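You operate a simulated robot arm through the tools that you are given. There is no shell and no other tool.

You are at the controls of a simulated two-armed robot. One attempt, no reset.

JOB
Clamp the teal injector, run the leak test on it, then vent the hand tester.
Fine: swing clamp shut, star knob tight, press TEST, pump past 150 bar without a spray, wait for GOOD or REDO; leave the tap open. Leave ZERO alone.

Only the result counts: the job must be done as asked and must still hold three seconds after the hand-in. Knocking over, shifting, dropping, spilling or breaking anything else fails it.

ROBOT AND FRAMES
Two 7-joint arms with fingered hands on one trunk that stands fixed in place. Base frame: the origin is at the foot of the trunk, x ahead of it, y to its left, z up; the work surface is at about z = 90. Lengths are in cm, angles in degrees, forces in N, time in s.
The left shoulder is at [2.7, 12.5, 133.2], the right one opposite. With the tool pointing down near the work surface each hand reaches from about 10 to 80 cm from the base axis, measured 20 degrees to its own side. Payload 3.6 kg a hand.
Tool frame (each hand has its own): the origin (TCP) lies between the finger pads and is the grasp point; the fingertips stand 3.4 cm ahead of it; z points along the fingers, y is the line along which they close. The gripper opens to 11.6 cm. The gripper's body begins 4 cm behind the TCP. The gripper is a hand of 5 fingers: y runs from the thumb to the fingers, the wrist lies at [-1.6, -16, -16.4] in the tool frame, and closing takes about 1.5 s.
Orientation is told as [roll, pitch, yaw] about the base's x, y, z axes, in that order, counted from this pose: with the fingers straight down and the wrist toward the robot, the tool's x, y and z point along [0, 1, 0], [1, 0, 0] and [0, 0, -1] of the base frame.

CONTROLS
- The arms move only by the tool play_rows. It takes "left_series", "right_series" or both (then of equal length, played together; a hand with none holds still); each is a list of rows, each a list of 2 entries, a list of its own where there are three numbers: the shift along the tool's x, y, z in cm, then the turn, a rotation vector about the tool's x, y, z in degrees. In form: [[[tx, ty, tz], [wx, wy, wz]], ...]. A call has 1 to 20 rows; each row shifts and turns the commanded pose from where the row before left it, along the tool's axes as they then stand. "left_fingers" and "right_fingers" are, for a hand that has rows, the gripper command, from -1 (shut) to 1 (fully open), values between in proportion, set as the call begins (left out, the last holds). A row lasts 0.2 s, in which the tool goes at most 5 cm and 8.6 degrees; a call with a longer step from one row to the next is refused whole, and so is a gripper value outside its range. A pose out of reach is approached as far as the arm can. The call stops where the force on the tool passes 40 N (or 10 N more than at its start, if that is more) or the arm is blocked; 0.2 s more then pass. The fingers move at their own pace (about 15.3 cm/s each) and stop on an object; they squeeze with about 30 N. The grip force told is the motor's: it shows also when the fingers shut on nothing. Time passes only in rows, and 0.2 s behind the last, so rows that do not move let the fingers close. It gives the time, the measured TCP pose, the force on the tool (base axes), the opening and the grip force at its end, in the units of the frame above (readings bear some noise), with the torque about the TCP (base axes, N m) and any sound that the robot's microphone picked up.
- Cameras (640 x 400 px; columns grow to the right, rows downward): "scene" is now at [11.04, -1.45, 151.46]; the picture's right is [-0.15, -0.99, 0.00], its down [-0.47, 0.07, -0.88] and it looks along [0.87, -0.13, -0.47] (base axes); focal length 230 px, centre (320, 200). "left" rides on the left gripper at [-6.9, -13.4, -11] in its tool frame; the picture's right is [-0.77, -0.19, 0.61], its down [0.59, -0.58, 0.57] and it looks along [0.25, 0.80, 0.55] (tool axes); focal length 256 px, centre (320, 200). "right" rides on the right gripper at [6.9, -13.4, -11] in its tool frame; the picture's right is [-0.77, 0.19, -0.61], its down [-0.59, -0.58, 0.57] and it looks along [-0.25, 0.79, 0.55] (tool axes); focal length 256 px, centre (320, 200). There is no depth. A picture from a camera that has moved, and an enlarged one, comes with that camera's place and axes in the base frame and with its lens.
- snapshot(camera): a new picture of that camera. The clock stands still meanwhile.
- raise_lower(by): slides the trunk up (or, below 0, down) by that many cm; the arms and the scene camera ride with it, the base frame stays. It gives what a move gives, with no picture.
- finger_targets(index, middle, ring, little, thumb_bend, thumb_turn, hand): sets how far each is bent, from 0 (flat) to 100 (curled in); at 30 the hand is open as for a grip, at 70 the pads meet at the TCP. One left out holds its place. A second passes; each finger stops where it meets its share of the squeeze, and holds until it gets a number again. A gripper value or a shape takes the hand back. It gives what a move gives, with no picture; readings hold the bend of each and the force on index, middle, ring, little, thumb and palm. thumb_turn goes from beside the hand (0) to across from the fingers (100), as for a grip.
- hand_shape(shape, hand): the hand has 5 fingers and takes this shape, open, in about a second: jaw (thumb against the fingers, like two jaws); tri (thumb and two fingers); tip (a fingertip pinch); poke (one finger out to press); point (the index stretched); flat (the hand flat); cup (the hand cupped); fist (a fist). The gripper value then closes the fingers along that shape, each until it touches; the sizes above hold for jaw. It gives what a move gives, with no picture.
- head_to(pan, tilt): turns the head with the scene camera to pan (to the left, within 86 degrees either way) and tilt (down, from -29 to 69), counted from straight ahead of the robot. It gives what a move gives.
- close_up(camera, box): a new picture of the part [left, top, right, bottom] of that camera's present view, enlarged. The clock stands still meanwhile.
- finish_job(): hands the job in; it is judged then, once.

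Nothing tells you positions but the pictures and the camera data. Unless the task says otherwise, let go and move clear before handing in.

The tools are called as a command line: name --argument value ..., lists and objects as JSON in quotes. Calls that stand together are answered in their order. play_rows: Moves the arms, as the interface text tells. Its arguments: {"type":"object","properties":{"left_series":{"type":"array","items":{"type":"array"}},"left_fingers":{"type":"number"},"right_series":{"type":"array","items":{"type":"array"}},"right_fingers":{"type":"number"}},"required":[]} The other tools are called the same way: raise_lower (by) slides the trunk up or down; hand_shape (shape, hand) gives the hand a shape; finger_targets (index, middle, ring, little, thumb_bend, thumb_turn, hand) moves the fingers one by one; head_to (pan, tilt) turns the head that bears the scene camera; snapshot (camera) takes a picture; close_up (camera, box) takes an enlarged picture of a part of a camera's view; finish_job () hands the job in.

At the start:

```text
t: 0.0
left_eef_pos: [44.47, 18.57, 140.89]
left_orientation: [0.1, 0.0, 0.1]
left_contact_force: [-0.5, 0.5, 0.2]
left_moment: [-0.01, 0.0, -0.06]
left_finger_gap: 11.57
left_finger_force: 0.1
left_shape: jaw
left_bend: [30.0, 30.0, 30.0, 30.0, 30.0, 97.0]
left_finger forces: [0.0, 0.0, 0.0, 0.0, 0.1, 0.1]
right_eef_pos: [46.24, -19.97, 144.42]
right_orientation: [0.0, 0.0, 0.0]
right_contact_force: [0.0, 0.1, -0.4]
right_moment: [0.0, -0.01, 0.0]
right_finger_gap: 11.58
right_finger_force: 0.1
right_shape: jaw
right_bend: [30.0, 30.0, 30.0, 30.0, 30.0, 97.0]
right_finger forces: [0.0, 0.0, 0.1, 0.0, 0.1, 0.1]
trunk travel left (down, up): [-52.5, 23.7]
head pan, tilt: [-8.4, 28.2]
```

scene: 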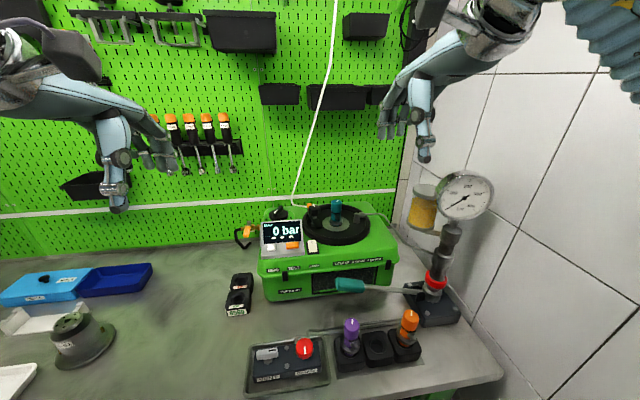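
right: 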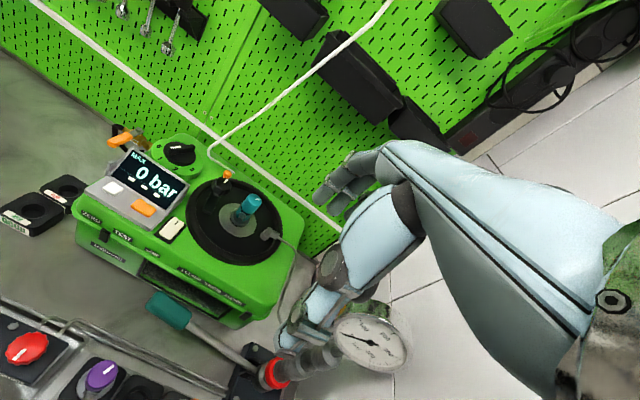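
left: 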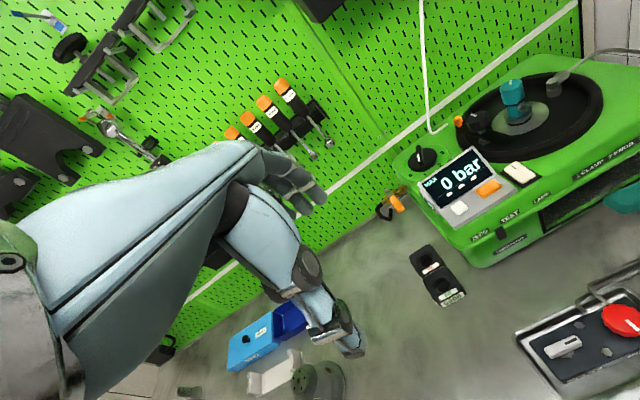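

I see a green tester with a display ("0 bar"), a turntable with a teal injector, a hand pump with gauge on the right, and a few switches in front. I'll look closer at each part before moving.

close_up --camera "scene" --box '[240, 180, 400, 300]'

close_up --camera "scene" --box '[380, 160, 520, 340]'

close_up --camera "scene" --box '[220, 270, 460, 400]'

close_up --camera "right" --box '[60, 110, 320, 310]'

close_up --camera "left" --box '[370, 40, 640, 280]'

close_up --camera "scene" --box '[0, 230, 240, 400]'

```text
3.33 times, centred on (320, 240) of scene
camera zoom: at [11.04, -1.45, 151.46], right [-0.15, -0.99, 0.0], down [-0.47, 0.07, -0.88], along [0.87, -0.13, -0.47], focal length 768 px, centre (320, 67)
```

zoom: 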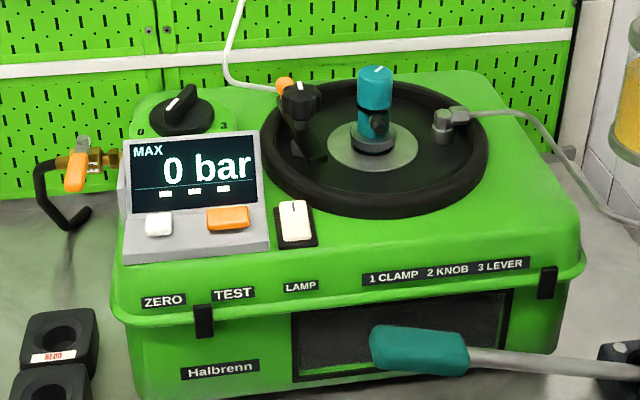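

```text
2.22 times, centred on (450, 250) of scene
camera zoom: at [11.04, -1.45, 151.46], right [-0.15, -0.99, 0.0], down [-0.47, 0.07, -0.88], along [0.87, -0.13, -0.47], focal length 512 px, centre (31, 89)
```

zoom: 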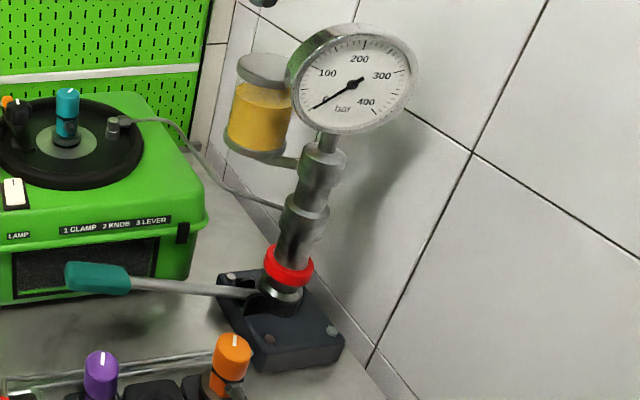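

```text
2.67 times, centred on (340, 335) of scene
camera zoom: at [11.04, -1.45, 151.46], right [-0.15, -0.99, 0.0], down [-0.47, 0.07, -0.88], along [0.87, -0.13, -0.47], focal length 614 px, centre (267, -160)
```

zoom: 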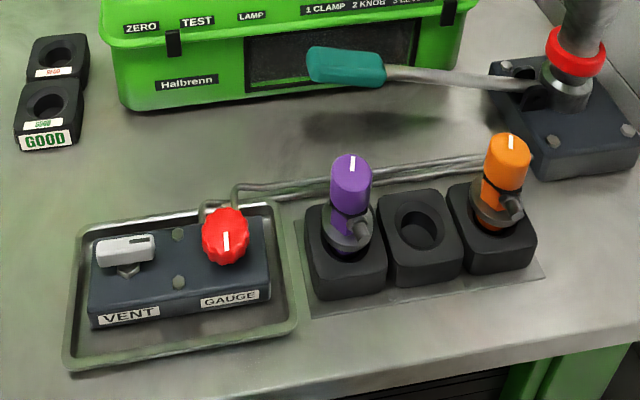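

```text
2.00 times, centred on (190, 210) of right
camera zoom: at [32.71, -13.09, 155.6], right [0.19, -0.77, 0.61], down [-0.58, -0.59, -0.57], along [0.79, -0.25, -0.55], focal length 512 px, centre (580, 180)
```

zoom: 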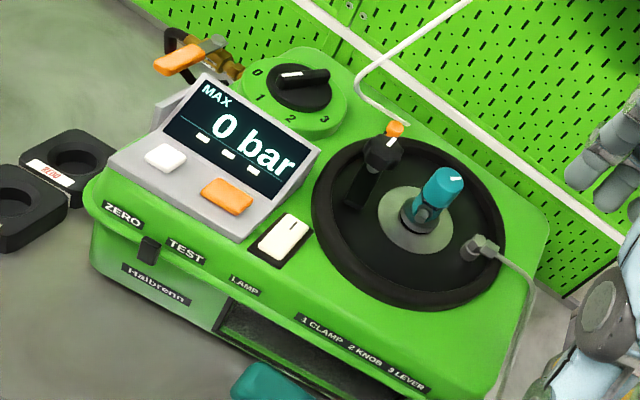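

```text
1.67 times, centred on (505, 160) of left
camera zoom: at [31.08, 11.7, 151.84], right [-0.19, -0.77, -0.61], down [-0.58, 0.59, -0.57], along [0.8, 0.25, -0.55], focal length 427 px, centre (12, 267)
```

zoom: 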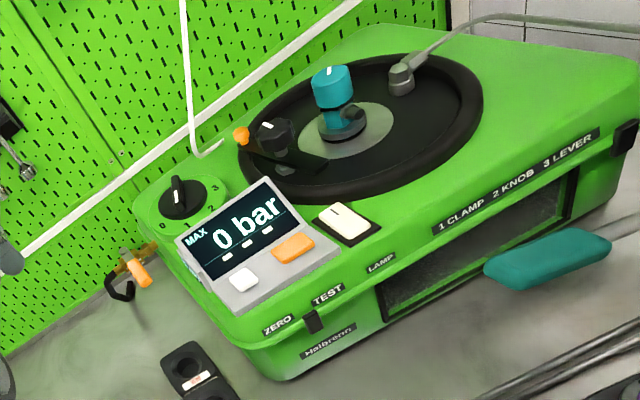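

```text
2.35 times, centred on (120, 315) of scene
camera zoom: at [11.04, -1.45, 151.46], right [-0.15, -0.99, 0.0], down [-0.47, 0.07, -0.88], along [0.87, -0.13, -0.47], focal length 542 px, centre (791, -71)
```

zoom: 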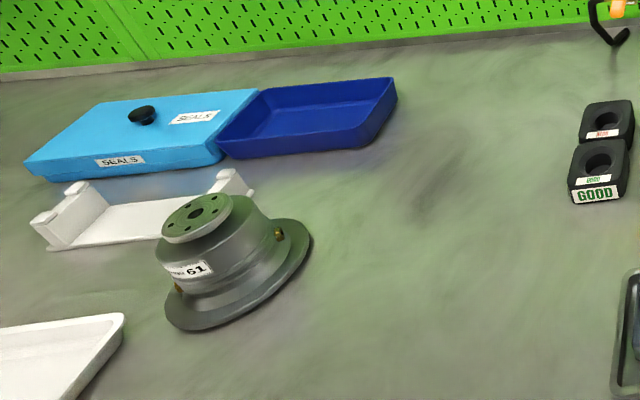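

The tester is at about x 55–85, y −25 to 8. TEST is near (61.5, −1, 111), the star knob near (74, −9, 114), the injector near (73, −16) and the lever handle near (52, −15, 104). I'll zoom in on the clamp, the vent valve and the lever.

close_up --camera "scene" --box '[295, 190, 375, 240]'

close_up --camera "right" --box '[200, 155, 320, 255]'

close_up --camera "left" --box '[450, 60, 570, 140]'

close_up --camera "scene" --box '[240, 325, 340, 395]'

close_up --camera "scene" --box '[330, 270, 470, 340]'

close_up --camera "left" --box '[500, 240, 640, 400]'

```text
8.00 times, centred on (335, 215) of scene
camera zoom: at [11.04, -1.45, 151.46], right [-0.15, -0.99, 0.0], down [-0.47, 0.07, -0.88], along [0.87, -0.13, -0.47], focal length 1843 px, centre (200, 80)
```

zoom: 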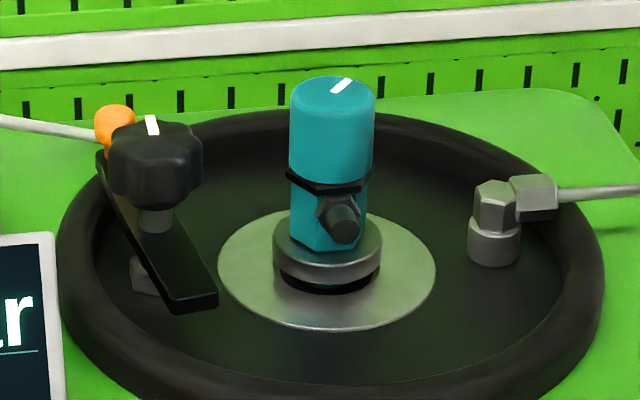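

```text
4.00 times, centred on (260, 205) of right
camera zoom: at [32.71, -13.09, 155.6], right [0.19, -0.77, 0.61], down [-0.58, -0.59, -0.57], along [0.79, -0.25, -0.55], focal length 1024 px, centre (560, 180)
```

zoom: 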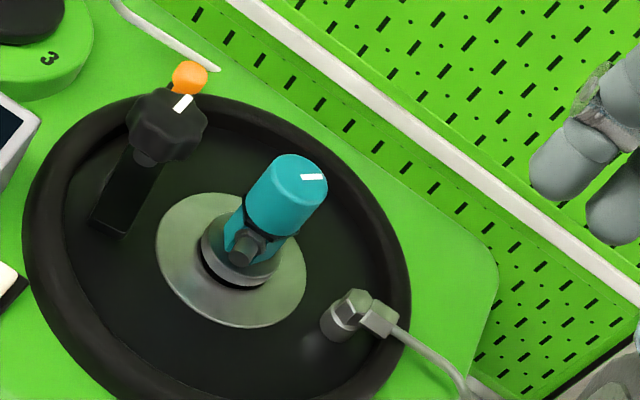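

```text
5.00 times, centred on (510, 100) of left
camera zoom: at [31.08, 11.7, 151.84], right [-0.19, -0.77, -0.61], down [-0.58, 0.59, -0.57], along [0.8, 0.25, -0.55], focal length 1280 px, centre (-630, 700)
```

zoom: 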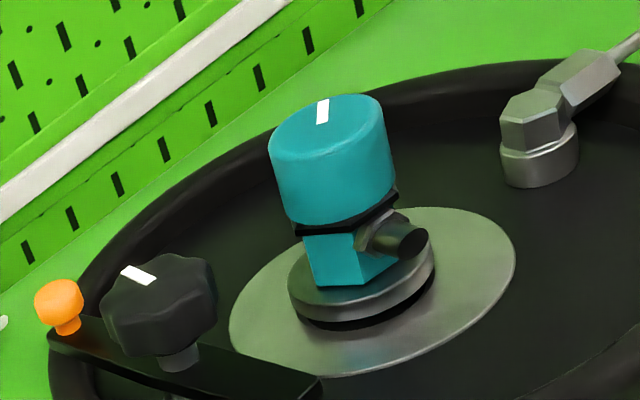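

```text
5.71 times, centred on (290, 360) of scene
camera zoom: at [11.04, -1.45, 151.46], right [-0.15, -0.99, 0.0], down [-0.47, 0.07, -0.88], along [0.87, -0.13, -0.47], focal length 1316 px, centre (491, -714)
```

zoom: 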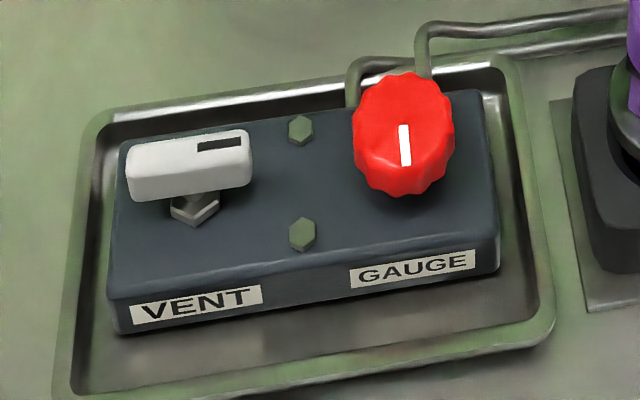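

```text
4.57 times, centred on (400, 305) of scene
camera zoom: at [11.04, -1.45, 151.46], right [-0.15, -0.99, 0.0], down [-0.47, 0.07, -0.88], along [0.87, -0.13, -0.47], focal length 1053 px, centre (-46, -280)
```

zoom: 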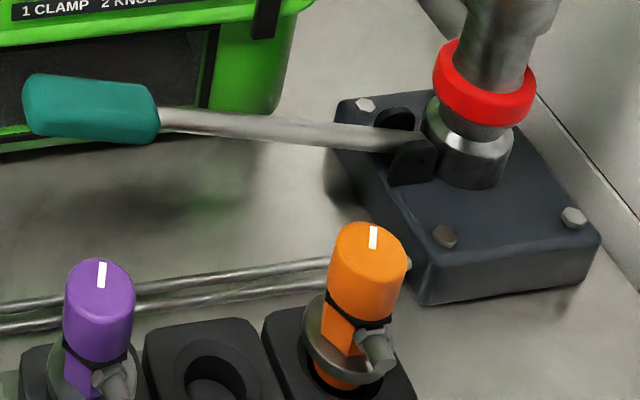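

```text
2.50 times, centred on (570, 320) of left
camera zoom: at [31.08, 11.7, 151.84], right [-0.19, -0.77, -0.61], down [-0.58, 0.59, -0.57], along [0.8, 0.25, -0.55], focal length 640 px, centre (-305, -100)
```

zoom: 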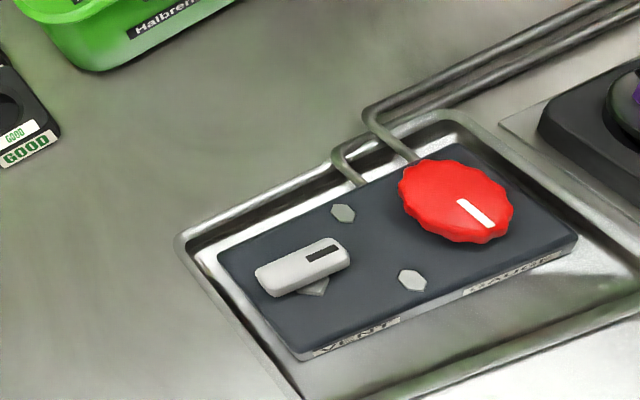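

The clamp bar pivots under the star knob at about (74.4, −8.7). Its orange grip ball is at the back and its free end at the front, so it should swing about 70° counter-clockwise onto the injector flange. I'll put both hands in the poke shape and check where the fingertip sits.

hand_shape --shape "poke" --hand "right"

hand_shape --shape "poke" --hand "left"

snapshot --camera "scene"

snapshot --camera "right"

snapshot --camera "left"

```text
t: 0.9
left_eef_pos: [44.46, 18.61, 140.83]
left_orientation: [0.0, 0.1, 0.0]
left_contact_force: [0.2, -0.4, 0.0]
left_moment: [0.0, 0.02, 0.02]
left_finger_gap: 11.58
left_finger_force: 0.1
left_shape: jaw
left_bend: [30.0, 30.0, 30.0, 30.0, 30.0, 97.0]
left_finger forces: [0.1, 0.0, 0.0, 0.1, 0.0, 0.1]
right_eef_pos: [46.13, -20.04, 144.33]
right_orientation: [0.1, 0.0, 0.0]
right_contact_force: [-0.6, -0.3, 0.0]
right_moment: [-0.02, -0.01, -0.01]
right_finger_gap: 0.02
right_finger_force: 0.1
right_shape: poke
right_bend: [70.0, 70.0, 98.0, 98.0, 0.0, 100.0]
right_finger forces: [0.1, 0.0, 0.1, 0.0, 0.0, 0.1]
trunk travel left (down, up): [-52.5, 23.7]
head pan, tilt: [-8.4, 28.2]
```

```text
t: 1.8
left_eef_pos: [44.6, 18.63, 140.81]
left_orientation: [-0.1, 0.0, 0.1]
left_contact_force: [0.6, 0.2, -0.5]
left_moment: [0.02, -0.02, -0.02]
left_finger_gap: 0.0
left_finger_force: 0.0
left_shape: poke
left_bend: [70.0, 70.0, 98.0, 98.0, 0.0, 100.0]
left_finger forces: [0.1, 0.0, 0.1, 0.0, 0.1, 0.1]
right_eef_pos: [46.14, -20.06, 144.42]
right_orientation: [0.0, 0.1, 0.1]
right_contact_force: [0.2, -0.1, -0.3]
right_moment: [0.0, 0.02, 0.0]
right_finger_gap: 0.0
right_finger_force: 0.0
right_shape: poke
right_bend: [70.0, 70.0, 98.0, 98.0, 0.0, 100.0]
right_finger forces: [0.1, 0.0, 0.0, 0.0, 0.0, 0.0]
trunk travel left (down, up): [-52.5, 23.7]
head pan, tilt: [-8.4, 28.2]
```

```text
taken
camera scene: at [11.04, -1.45, 151.46], right [-0.15, -0.99, 0.0], down [-0.47, 0.07, -0.88], along [0.87, -0.13, -0.47], focal length 230 px, centre (320, 200)
```

scene: 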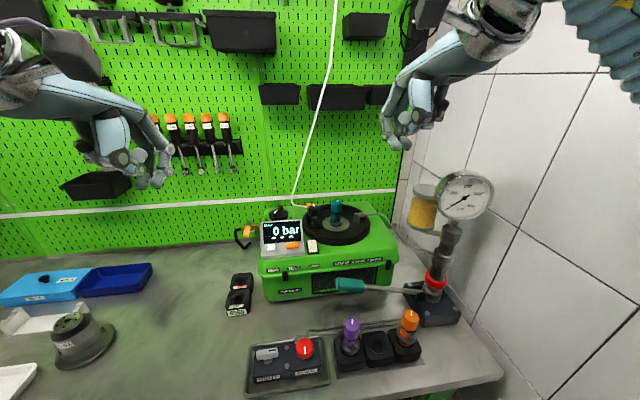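

```text
taken
camera right: at [32.71, -13.09, 155.6], right [0.19, -0.77, 0.61], down [-0.58, -0.59, -0.57], along [0.79, -0.25, -0.55], focal length 256 px, centre (320, 200)
```

right: 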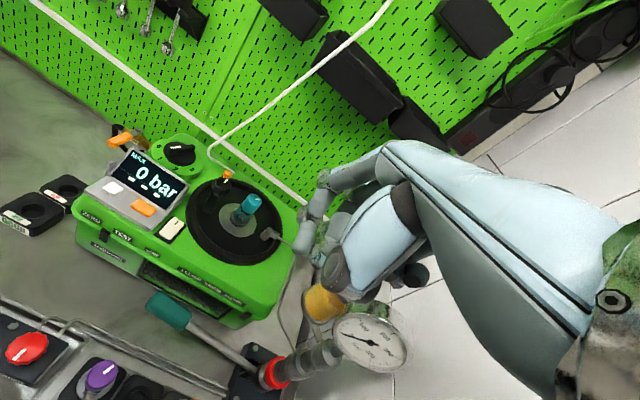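

```text
taken
camera left: at [31.08, 11.7, 151.84], right [-0.19, -0.77, -0.61], down [-0.58, 0.59, -0.57], along [0.8, 0.25, -0.55], focal length 256 px, centre (320, 200)
```

left: 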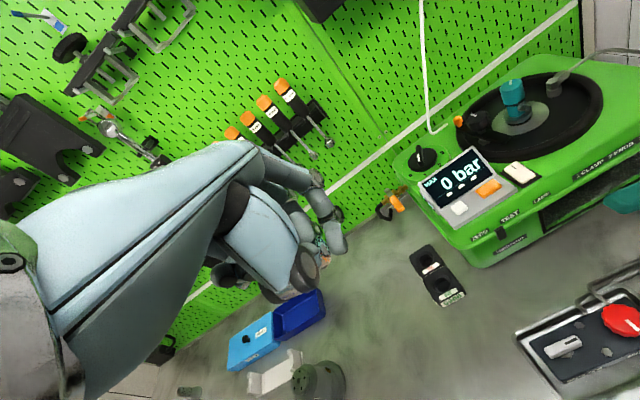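

I'll zoom in on the hands to see the poke finger.

close_up --camera "right" --box '[270, 130, 470, 300]'

close_up --camera "scene" --box '[360, 20, 500, 160]'

close_up --camera "left" --box '[180, 130, 370, 310]'

close_up --camera "scene" --box '[60, 80, 200, 210]'

```text
2.35 times, centred on (370, 215) of right
camera zoom: at [32.71, -13.09, 155.6], right [0.19, -0.77, 0.61], down [-0.58, -0.59, -0.57], along [0.79, -0.25, -0.55], focal length 602 px, centre (202, 165)
```

zoom: 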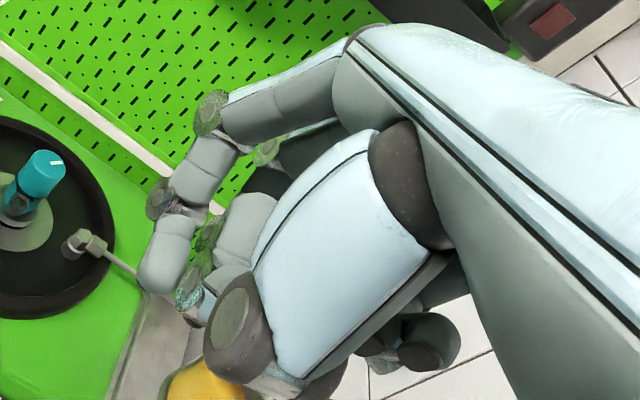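

```text
2.86 times, centred on (430, 90) of scene
camera zoom: at [11.04, -1.45, 151.46], right [-0.15, -0.99, 0.0], down [-0.47, 0.07, -0.88], along [0.87, -0.13, -0.47], focal length 658 px, centre (6, 514)
```

zoom: 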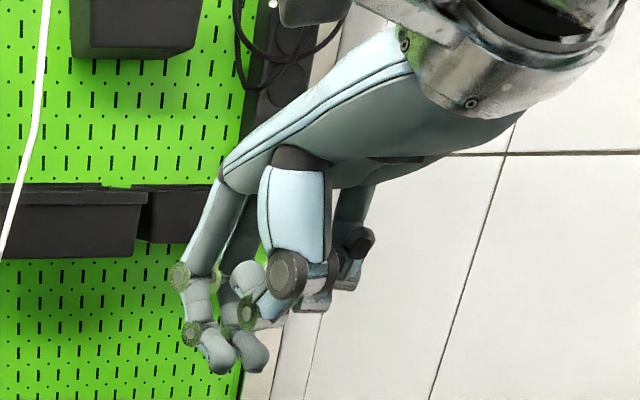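

```text
2.22 times, centred on (275, 220) of left
camera zoom: at [31.08, 11.7, 151.84], right [-0.19, -0.77, -0.61], down [-0.58, 0.59, -0.57], along [0.8, 0.25, -0.55], focal length 569 px, centre (420, 156)
```

zoom: 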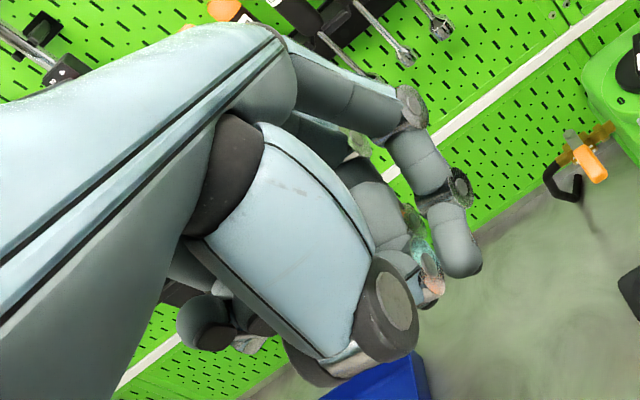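

```text
3.08 times, centred on (130, 145) of scene
camera zoom: at [11.04, -1.45, 151.46], right [-0.15, -0.99, 0.0], down [-0.47, 0.07, -0.88], along [0.87, -0.13, -0.47], focal length 709 px, centre (905, 369)
```

zoom: 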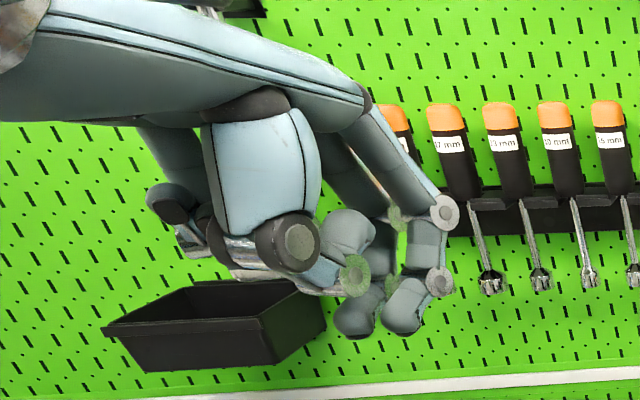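

In poke, index and middle point straight down side by side. I'll check whether the "point" shape gives a longer single finger, and also look at "fist".

hand_shape --shape "point" --hand "right"

close_up --camera "right" --box '[220, 80, 480, 300]'

close_up --camera "scene" --box '[340, 0, 500, 160]'

```text
t: 2.7
left_eef_pos: [44.56, 18.36, 140.72]
left_orientation: [0.1, 0.0, -0.1]
left_contact_force: [-0.8, 0.4, 0.6]
left_moment: [0.0, -0.02, 0.02]
left_finger_gap: 0.02
left_finger_force: 0.0
left_shape: poke
left_bend: [70.0, 70.0, 98.0, 98.0, 0.0, 100.0]
left_finger forces: [0.0, 0.1, 0.0, 0.0, 0.0, 0.0]
right_eef_pos: [46.17, -20.04, 144.4]
right_orientation: [0.0, -0.1, 0.0]
right_contact_force: [0.2, -0.1, 0.2]
right_moment: [0.0, 0.03, 0.06]
right_finger_gap: 10.8
right_finger_force: 0.1
right_shape: point
right_bend: [8.0, 100.0, 100.0, 100.0, 100.0, 88.0]
right_finger forces: [0.0, 0.0, 0.0, 0.0, 0.1, 0.1]
trunk travel left (down, up): [-52.5, 23.7]
head pan, tilt: [-8.4, 28.2]
```

```text
1.82 times, centred on (350, 190) of right
camera zoom: at [32.71, -13.09, 155.6], right [0.19, -0.77, 0.61], down [-0.58, -0.59, -0.57], along [0.79, -0.25, -0.55], focal length 465 px, centre (266, 218)
```

zoom: 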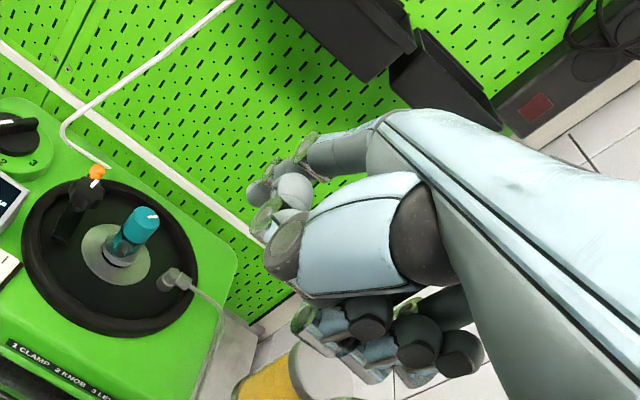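

```text
2.50 times, centred on (420, 80) of scene
camera zoom: at [11.04, -1.45, 151.46], right [-0.15, -0.99, 0.0], down [-0.47, 0.07, -0.88], along [0.87, -0.13, -0.47], focal length 576 px, centre (70, 500)
```

zoom: 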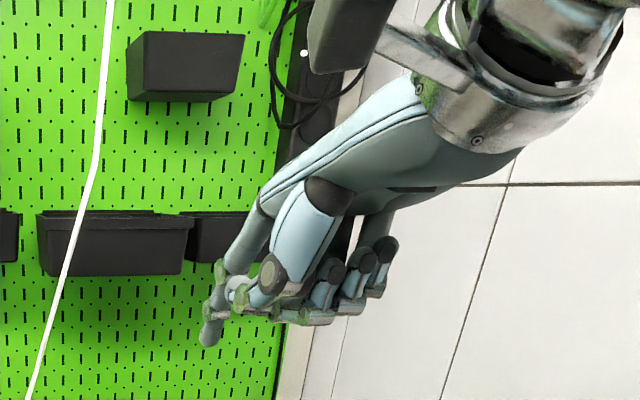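

The stretched index gives a long slim pusher. Its tip sits at about (2, 6.3, 2.1) in the tool frame. I'll tilt the right hand 30° so the finger points down, then bring it above the left side of the clamp bar's free end.

play_rows --right_series '[[[0, 0, 0], [7.5, 0, 0]], [[0, 0, 0], [7.5, 0, 0]], [[0, 0, 0], [7.5, 0, 0]], [[0, 0, 0], [7.5, 0, 0]], [[1.08, 2.74, 0.888], [0, 0, 0]], [[1.08, 2.74, 0.888], [0, 0, 0]], [[1.08, 2.74, 0.888], [0, 0, 0]], [[1.08, 2.74, 0.888], [0, 0, 0]], [[1.08, 2.74, 0.888], [0, 0, 0]], [[1.08, 2.74, 0.888], [0, 0, 0]], [[1.08, 2.74, 0.888], [0, 0, 0]], [[1.08, 2.74, 0.888], [0, 0, 0]], [[1.08, 2.74, 0.888], [0, 0, 0]], [[1.08, 2.74, 0.888], [0, 0, 0]]]'

snapshot --camera "scene"

snapshot --camera "right"

snapshot --camera "left"

```text
t: 5.7
left_eef_pos: [44.5, 18.73, 140.82]
left_orientation: [-0.1, 0.2, -0.1]
left_contact_force: [0.1, -0.1, -0.5]
left_moment: [-0.01, -0.01, 0.02]
left_finger_gap: 0.0
left_finger_force: 0.1
left_shape: poke
left_bend: [70.0, 70.0, 98.0, 98.0, 0.0, 100.0]
left_finger forces: [0.0, 0.0, 0.1, 0.0, 0.1, 0.0]
right_eef_pos: [65.39, -9.04, 122.73]
right_orientation: [-0.2, 30.0, 0.0]
right_contact_force: [0.3, 0.5, 0.1]
right_moment: [0.0, 0.03, -0.04]
right_finger_gap: 10.8
right_finger_force: 0.0
right_shape: point
right_bend: [8.0, 100.0, 100.0, 100.0, 100.0, 88.0]
right_finger forces: [0.0, 0.0, 0.0, 0.0, 0.1, 0.0]
trunk travel left (down, up): [-52.5, 23.7]
head pan, tilt: [-8.4, 28.2]
```

```text
taken
camera scene: at [11.15, -1.32, 151.46], right [-0.15, -0.99, 0.0], down [-0.47, 0.07, -0.88], along [0.87, -0.13, -0.47], focal length 230 px, centre (320, 200)
```

scene: 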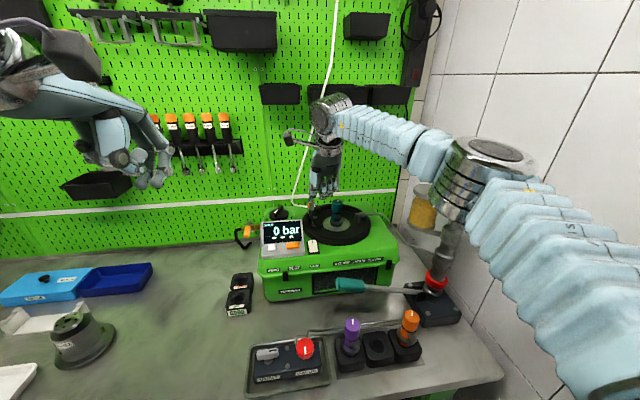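

```text
taken
camera right: at [59.27, -2.11, 139.16], right [0.47, -0.77, 0.44], down [-0.78, -0.59, -0.2], along [0.41, -0.25, -0.88], focal length 256 px, centre (320, 200)
```

right: 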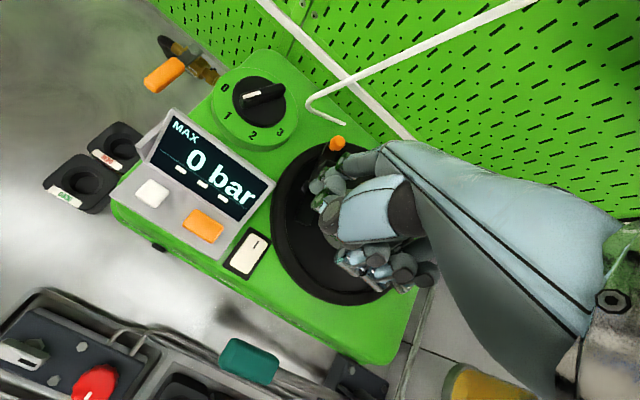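

```text
taken
camera left: at [31.18, 11.84, 151.81], right [-0.19, -0.77, -0.61], down [-0.58, 0.59, -0.57], along [0.79, 0.25, -0.56], focal length 256 px, centre (320, 200)
```

left: 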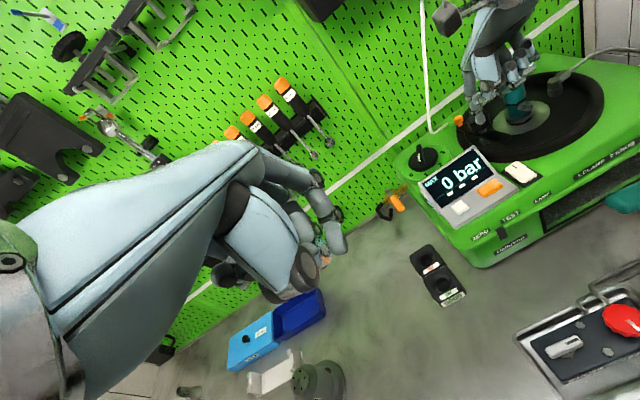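

The finger is now above the dish. I'll zoom in to triangulate the fingertip against the clamp bar.

close_up --camera "scene" --box '[280, 130, 380, 230]'

close_up --camera "left" --box '[430, 30, 570, 150]'

close_up --camera "right" --box '[260, 110, 440, 300]'

```text
4.00 times, centred on (330, 180) of scene
camera zoom: at [11.15, -1.32, 151.46], right [-0.15, -0.99, 0.0], down [-0.47, 0.07, -0.88], along [0.87, -0.13, -0.47], focal length 921 px, centre (280, 280)
```

zoom: 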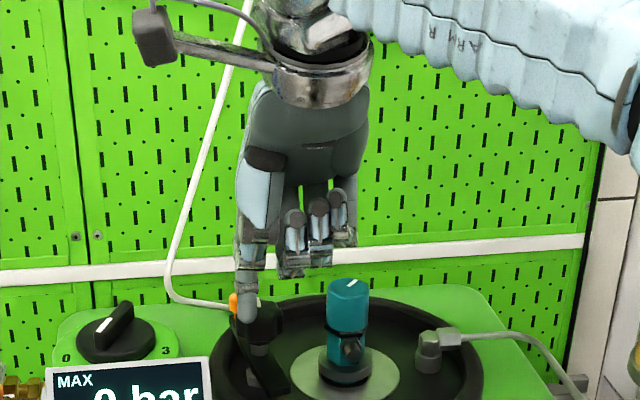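

```text
3.33 times, centred on (500, 90) of left
camera zoom: at [31.18, 11.84, 151.81], right [-0.19, -0.77, -0.61], down [-0.58, 0.59, -0.57], along [0.79, 0.25, -0.56], focal length 853 px, centre (-280, 567)
```

zoom: 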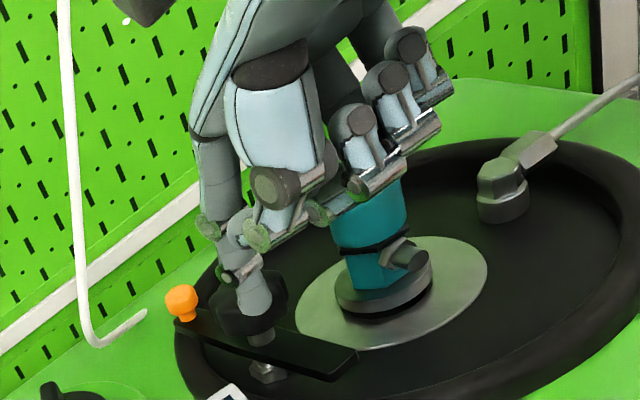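

```text
2.11 times, centred on (350, 205) of right
camera zoom: at [59.27, -2.11, 139.16], right [0.47, -0.77, 0.44], down [-0.78, -0.59, -0.2], along [0.41, -0.25, -0.88], focal length 539 px, centre (257, 190)
```

zoom: 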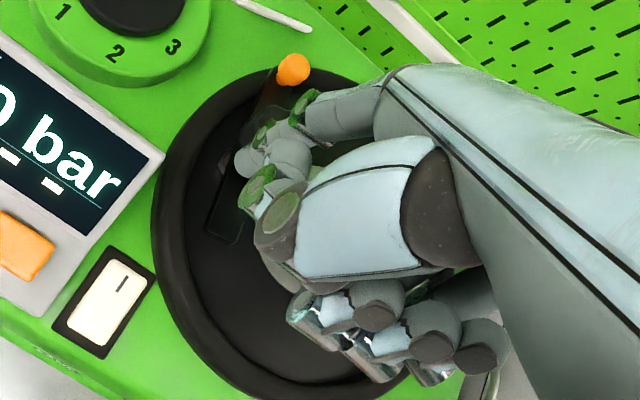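

The fingertip is at about (71.2, −7.7, 115.3). The bar's left edge near its front end is at about y −8.75, with its top at z 110.3. I'll shift slightly, lower partway, and check again.

play_rows --right_series '[[[0.6, -1.04, 0.6], [0, 0, 0]], [[0, 0.5, 0.87], [0, 0, 0]], [[0, 0.5, 0.87], [0, 0, 0]], [[0, 0.5, 0.87], [0, 0, 0]], [[0, 0.5, 0.87], [0, 0, 0]], [[0, 0, 0], [0, 0, 0]]]'

close_up --camera "scene" --box '[295, 170, 365, 240]'

close_up --camera "left" --box '[440, 60, 540, 150]'

close_up --camera "right" --box '[260, 110, 400, 250]'

```text
t: 7.1
left_eef_pos: [44.56, 18.62, 140.89]
left_orientation: [0.1, 0.0, 0.1]
left_contact_force: [-0.5, 0.5, -0.3]
left_moment: [-0.02, -0.04, -0.01]
left_finger_gap: 0.0
left_finger_force: 0.1
left_shape: poke
left_bend: [70.0, 70.0, 98.0, 98.0, 0.0, 100.0]
left_finger forces: [0.0, 0.0, 0.0, 0.1, 0.0, 0.0]
right_eef_pos: [64.25, -8.56, 118.93]
right_orientation: [0.0, 30.0, 0.1]
right_contact_force: [0.2, 0.3, 1.2]
right_moment: [0.0, 0.03, 0.01]
right_finger_gap: 10.8
right_finger_force: 0.1
right_shape: point
right_bend: [8.0, 100.0, 100.0, 100.0, 100.0, 88.0]
right_finger forces: [0.0, 0.1, 0.0, 0.0, 0.1, 0.0]
trunk travel left (down, up): [-52.5, 23.7]
head pan, tilt: [-8.4, 28.2]
```

```text
5.71 times, centred on (330, 205) of scene
camera zoom: at [11.04, -1.42, 151.46], right [-0.15, -0.99, 0.0], down [-0.47, 0.07, -0.88], along [0.87, -0.13, -0.47], focal length 1316 px, centre (263, 171)
```

zoom: 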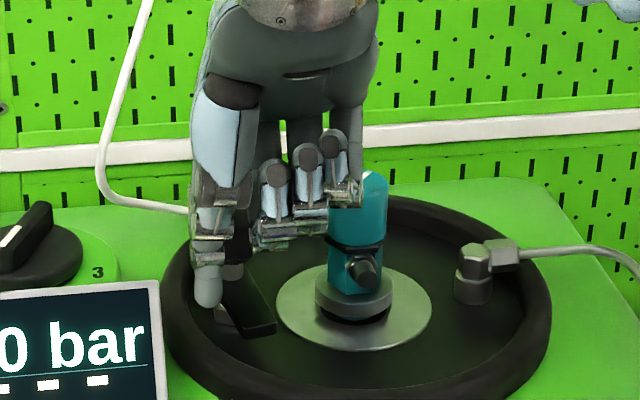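

```text
4.44 times, centred on (490, 105) of left
camera zoom: at [31.08, 11.73, 151.84], right [-0.19, -0.77, -0.61], down [-0.58, 0.59, -0.57], along [0.8, 0.25, -0.55], focal length 1138 px, centre (-436, 622)
```

zoom: 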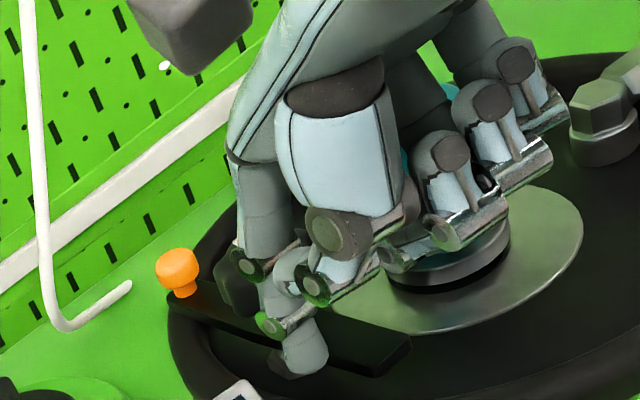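

```text
2.86 times, centred on (330, 180) of right
camera zoom: at [58.17, -1.62, 135.26], right [0.47, -0.77, 0.44], down [-0.78, -0.59, -0.2], along [0.41, -0.25, -0.88], focal length 731 px, centre (291, 257)
```

zoom: 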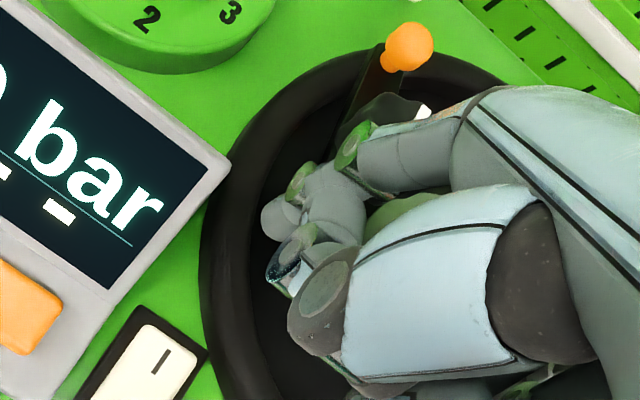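

The tip is at about (70.6, −7.3, 110.9), just left of the bar. I'll lower it another 1.2 cm in small steps and watch the force.

play_rows --right_series '[[[0, 0.2, 0.347], [0, 0, 0]], [[0, 0.2, 0.347], [0, 0, 0]], [[0, 0.2, 0.347], [0, 0, 0]], [[0, 0, 0], [0, 0, 0]]]'

close_up --camera "scene" --box '[295, 180, 355, 240]'

close_up --camera "left" --box '[450, 80, 530, 150]'

```text
t: 8.1
left_eef_pos: [44.54, 18.64, 140.83]
left_orientation: [-0.1, -0.1, 0.0]
left_contact_force: [0.6, -0.5, -0.3]
left_moment: [0.01, -0.03, -0.01]
left_finger_gap: 0.0
left_finger_force: 0.1
left_shape: poke
left_bend: [70.0, 70.0, 98.0, 98.0, 0.0, 100.0]
left_finger forces: [0.0, 0.0, 0.0, 0.0, 0.0, 0.0]
right_eef_pos: [64.27, -8.56, 117.84]
right_orientation: [0.1, 30.0, -0.1]
right_contact_force: [-0.4, -0.2, -0.2]
right_moment: [0.01, 0.01, -0.01]
right_finger_gap: 10.79
right_finger_force: 0.0
right_shape: point
right_bend: [8.0, 100.0, 100.0, 100.0, 100.0, 88.0]
right_finger forces: [0.0, 0.0, 0.0, 0.0, 0.1, 0.1]
trunk travel left (down, up): [-52.5, 23.7]
head pan, tilt: [-8.4, 28.2]
```

```text
6.67 times, centred on (325, 210) of scene
camera zoom: at [11.05, -1.43, 151.46], right [-0.15, -0.99, 0.0], down [-0.47, 0.07, -0.88], along [0.87, -0.13, -0.47], focal length 1536 px, centre (287, 133)
```

zoom: 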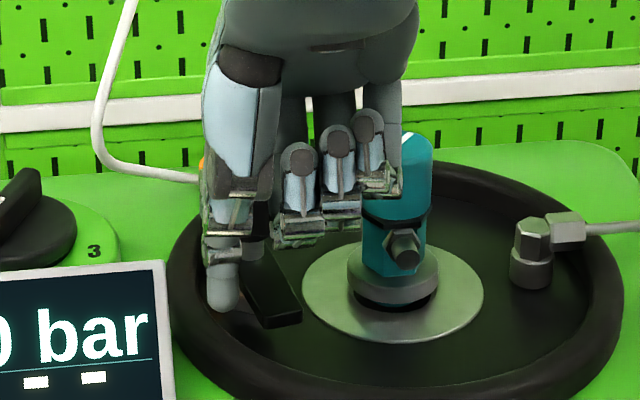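

```text
5.71 times, centred on (490, 115) of left
camera zoom: at [31.09, 11.72, 151.84], right [-0.19, -0.77, -0.61], down [-0.58, 0.59, -0.57], along [0.8, 0.25, -0.55], focal length 1463 px, centre (-651, 686)
```

zoom: 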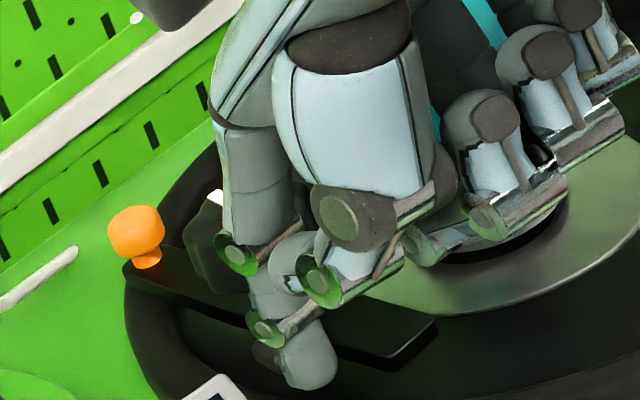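

There's been no contact, and the tip is at z ≈ 109.6, level with the bar. I'll go slightly lower and start pushing toward −y.

play_rows --right_series '[[[0, 0.15, 0.26], [0, 0, 0]], [[-0.4, 0, 0], [0, 0, 0]], [[-0.4, 0, 0], [0, 0, 0]], [[-0.4, 0, 0], [0, 0, 0]], [[-0.4, 0, 0], [0, 0, 0]], [[0, 0, 0], [0, 0, 0]]]'

close_up --camera "scene" --box '[295, 180, 355, 240]'

close_up --camera "left" --box '[450, 80, 530, 150]'

```text
t: 9.5
left_eef_pos: [44.47, 18.62, 140.76]
left_orientation: [0.1, 0.0, 0.0]
left_contact_force: [-0.2, 0.4, 0.3]
left_moment: [-0.01, 0.01, 0.0]
left_finger_gap: 0.0
left_finger_force: 0.0
left_shape: poke
left_bend: [70.0, 70.0, 98.0, 98.0, 0.0, 100.0]
left_finger forces: [0.0, 0.1, 0.0, 0.1, 0.0, 0.0]
right_eef_pos: [64.24, -10.26, 117.42]
right_orientation: [0.1, 30.0, 0.0]
right_contact_force: [-0.1, 0.8, 1.2]
right_moment: [0.06, -0.05, 0.04]
right_finger_gap: 0.0
right_finger_force: 0.1
right_shape: point
right_bend: [8.0, 100.0, 100.0, 100.0, 100.0, 88.0]
right_finger forces: [1.3, 0.0, 0.1, 0.1, 0.0, 0.0]
trunk travel left (down, up): [-52.5, 23.7]
head pan, tilt: [-8.4, 28.2]
```

```text
6.67 times, centred on (325, 210) of scene
camera zoom: at [11.03, -1.41, 151.46], right [-0.15, -0.99, 0.0], down [-0.47, 0.07, -0.88], along [0.87, -0.13, -0.47], focal length 1536 px, centre (287, 133)
```

zoom: 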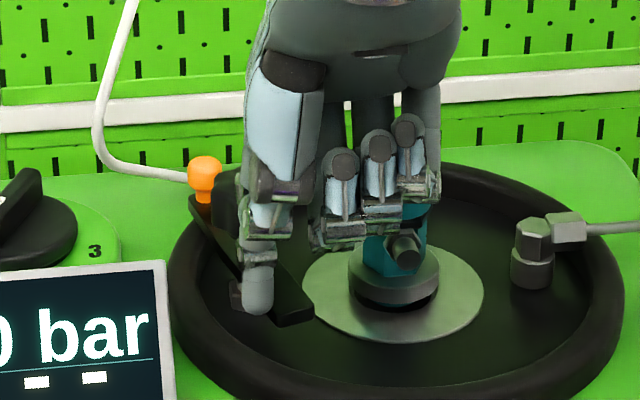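

```text
5.71 times, centred on (490, 115) of left
camera zoom: at [31.06, 11.75, 151.84], right [-0.19, -0.77, -0.61], down [-0.58, 0.59, -0.57], along [0.8, 0.25, -0.55], focal length 1463 px, centre (-651, 686)
```

zoom: 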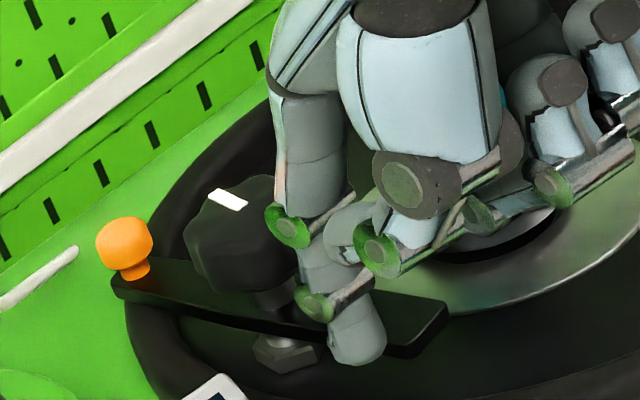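

The bar swings freely with about 1 N of force, so the pivot guess is right. I'll continue along the arc.

play_rows --right_series '[[[-0.47, 0.12, -0.07], [0, 0, 0]], [[-0.47, 0.12, -0.07], [0, 0, 0]], [[-0.47, 0.12, -0.07], [0, 0, 0]], [[-0.42, 0.22, -0.13], [0, 0, 0]], [[-0.42, 0.29, -0.17], [0, 0, 0]], [[0, 0, 0], [0, 0, 0]]]'

close_up --camera "scene" --box '[295, 180, 355, 240]'

close_up --camera "left" --box '[450, 80, 530, 150]'

close_up --camera "right" --box '[260, 110, 440, 250]'

```text
t: 10.9
left_eef_pos: [44.42, 18.66, 140.78]
left_orientation: [0.0, 0.0, 0.0]
left_contact_force: [0.4, 0.0, 0.3]
left_moment: [-0.01, 0.04, 0.03]
left_finger_gap: 0.0
left_finger_force: 0.0
left_shape: poke
left_bend: [70.0, 70.0, 98.0, 98.0, 0.0, 100.0]
left_finger forces: [0.0, 0.0, 0.1, 0.0, 0.0, 0.0]
right_eef_pos: [65.16, -12.53, 117.49]
right_orientation: [-0.1, 30.0, 0.0]
right_contact_force: [-0.2, 0.3, 0.4]
right_moment: [0.01, 0.0, 0.02]
right_finger_gap: 0.0
right_finger_force: 0.1
right_shape: point
right_bend: [8.0, 100.0, 100.0, 100.0, 100.0, 88.0]
right_finger forces: [0.3, 0.0, 0.0, 0.1, 0.1, 0.0]
trunk travel left (down, up): [-52.5, 23.7]
head pan, tilt: [-8.4, 28.2]
```

```text
6.67 times, centred on (325, 210) of scene
camera zoom: at [11.05, -1.43, 151.46], right [-0.15, -0.99, 0.0], down [-0.47, 0.07, -0.88], along [0.87, -0.13, -0.47], focal length 1536 px, centre (287, 133)
```

zoom: 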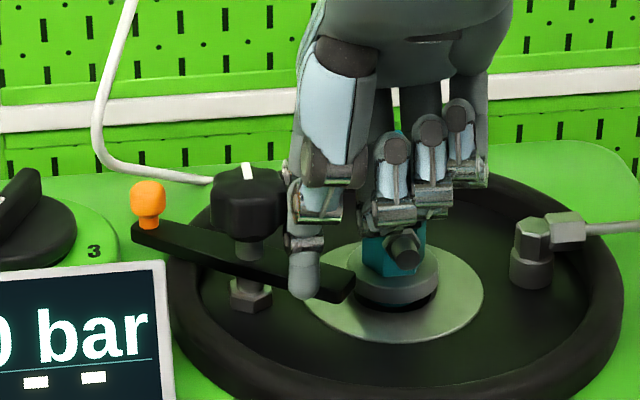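

```text
5.71 times, centred on (490, 115) of left
camera zoom: at [31.08, 11.72, 151.84], right [-0.19, -0.77, -0.61], down [-0.58, 0.59, -0.57], along [0.8, 0.25, -0.55], focal length 1463 px, centre (-651, 686)
```

zoom: 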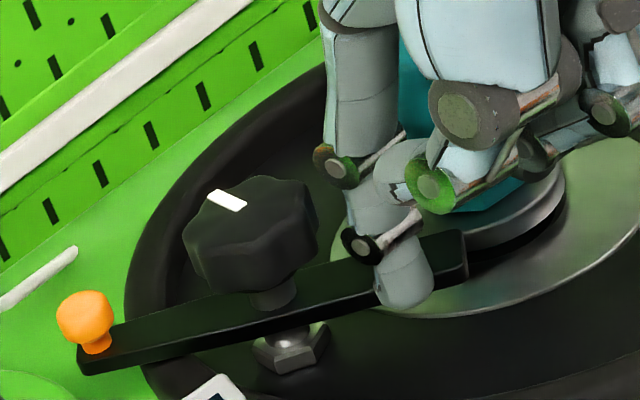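

```text
2.86 times, centred on (350, 180) of right
camera zoom: at [58.99, -5.53, 133.92], right [0.47, -0.77, 0.44], down [-0.78, -0.59, -0.2], along [0.41, -0.25, -0.88], focal length 731 px, centre (234, 257)
```

zoom: 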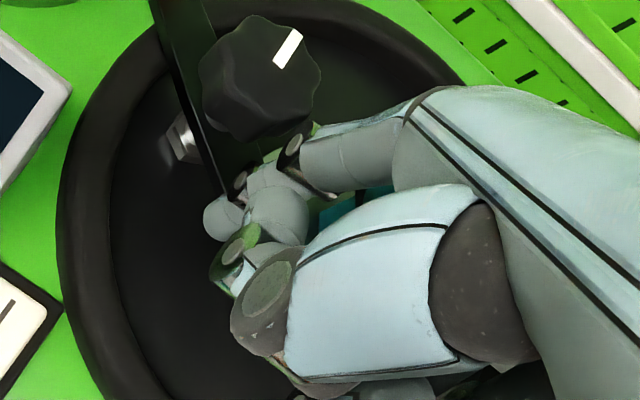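

The bar is now at about 245° and needs roughly 20° more to point at the injector. I'll continue in small steps and check for clearance.

play_rows --right_series '[[[-0.2, 0.22, -0.13], [0, 0, 0]], [[-0.2, 0.22, -0.13], [0, 0, 0]], [[0, 0, 0], [0, 0, 0]]]'

close_up --camera "scene" --box '[295, 180, 355, 240]'

close_up --camera "left" --box '[460, 70, 540, 140]'

```text
t: 11.7
left_eef_pos: [44.52, 18.51, 140.91]
left_orientation: [-0.1, 0.0, -0.1]
left_contact_force: [-0.4, 1.7, -0.5]
left_moment: [-0.02, -0.03, 0.03]
left_finger_gap: 0.0
left_finger_force: 0.0
left_shape: poke
left_bend: [70.0, 70.0, 98.0, 98.0, 0.0, 100.0]
left_finger forces: [0.0, 0.1, 0.0, 0.0, 0.0, 0.1]
right_eef_pos: [65.75, -12.97, 117.47]
right_orientation: [0.0, 30.0, 0.0]
right_contact_force: [-0.3, 0.9, 0.2]
right_moment: [-0.01, 0.03, 0.0]
right_finger_gap: 10.79
right_finger_force: 0.1
right_shape: point
right_bend: [9.0, 100.0, 100.0, 100.0, 100.0, 88.0]
right_finger forces: [0.3, 0.0, 0.2, 0.0, 0.0, 0.1]
trunk travel left (down, up): [-52.5, 23.7]
head pan, tilt: [-8.4, 28.2]
```

```text
6.67 times, centred on (325, 210) of scene
camera zoom: at [11.04, -1.44, 151.46], right [-0.15, -0.99, 0.0], down [-0.47, 0.07, -0.88], along [0.87, -0.13, -0.47], focal length 1536 px, centre (287, 133)
```

zoom: 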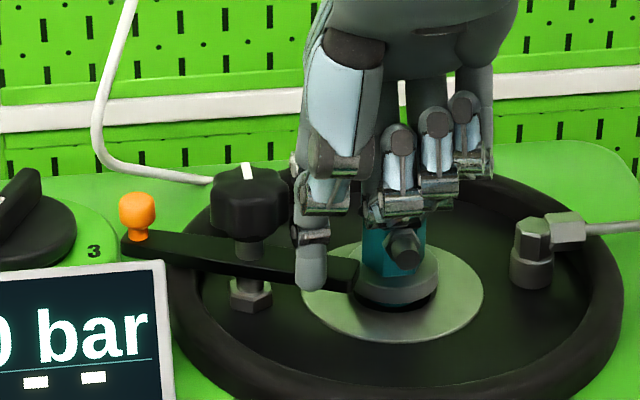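

```text
5.71 times, centred on (500, 105) of left
camera zoom: at [31.08, 11.71, 151.84], right [-0.19, -0.77, -0.61], down [-0.58, 0.59, -0.57], along [0.8, 0.25, -0.55], focal length 1463 px, centre (-709, 743)
```

zoom: 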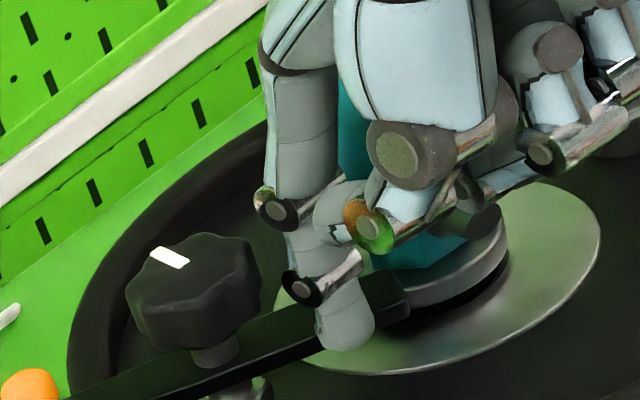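

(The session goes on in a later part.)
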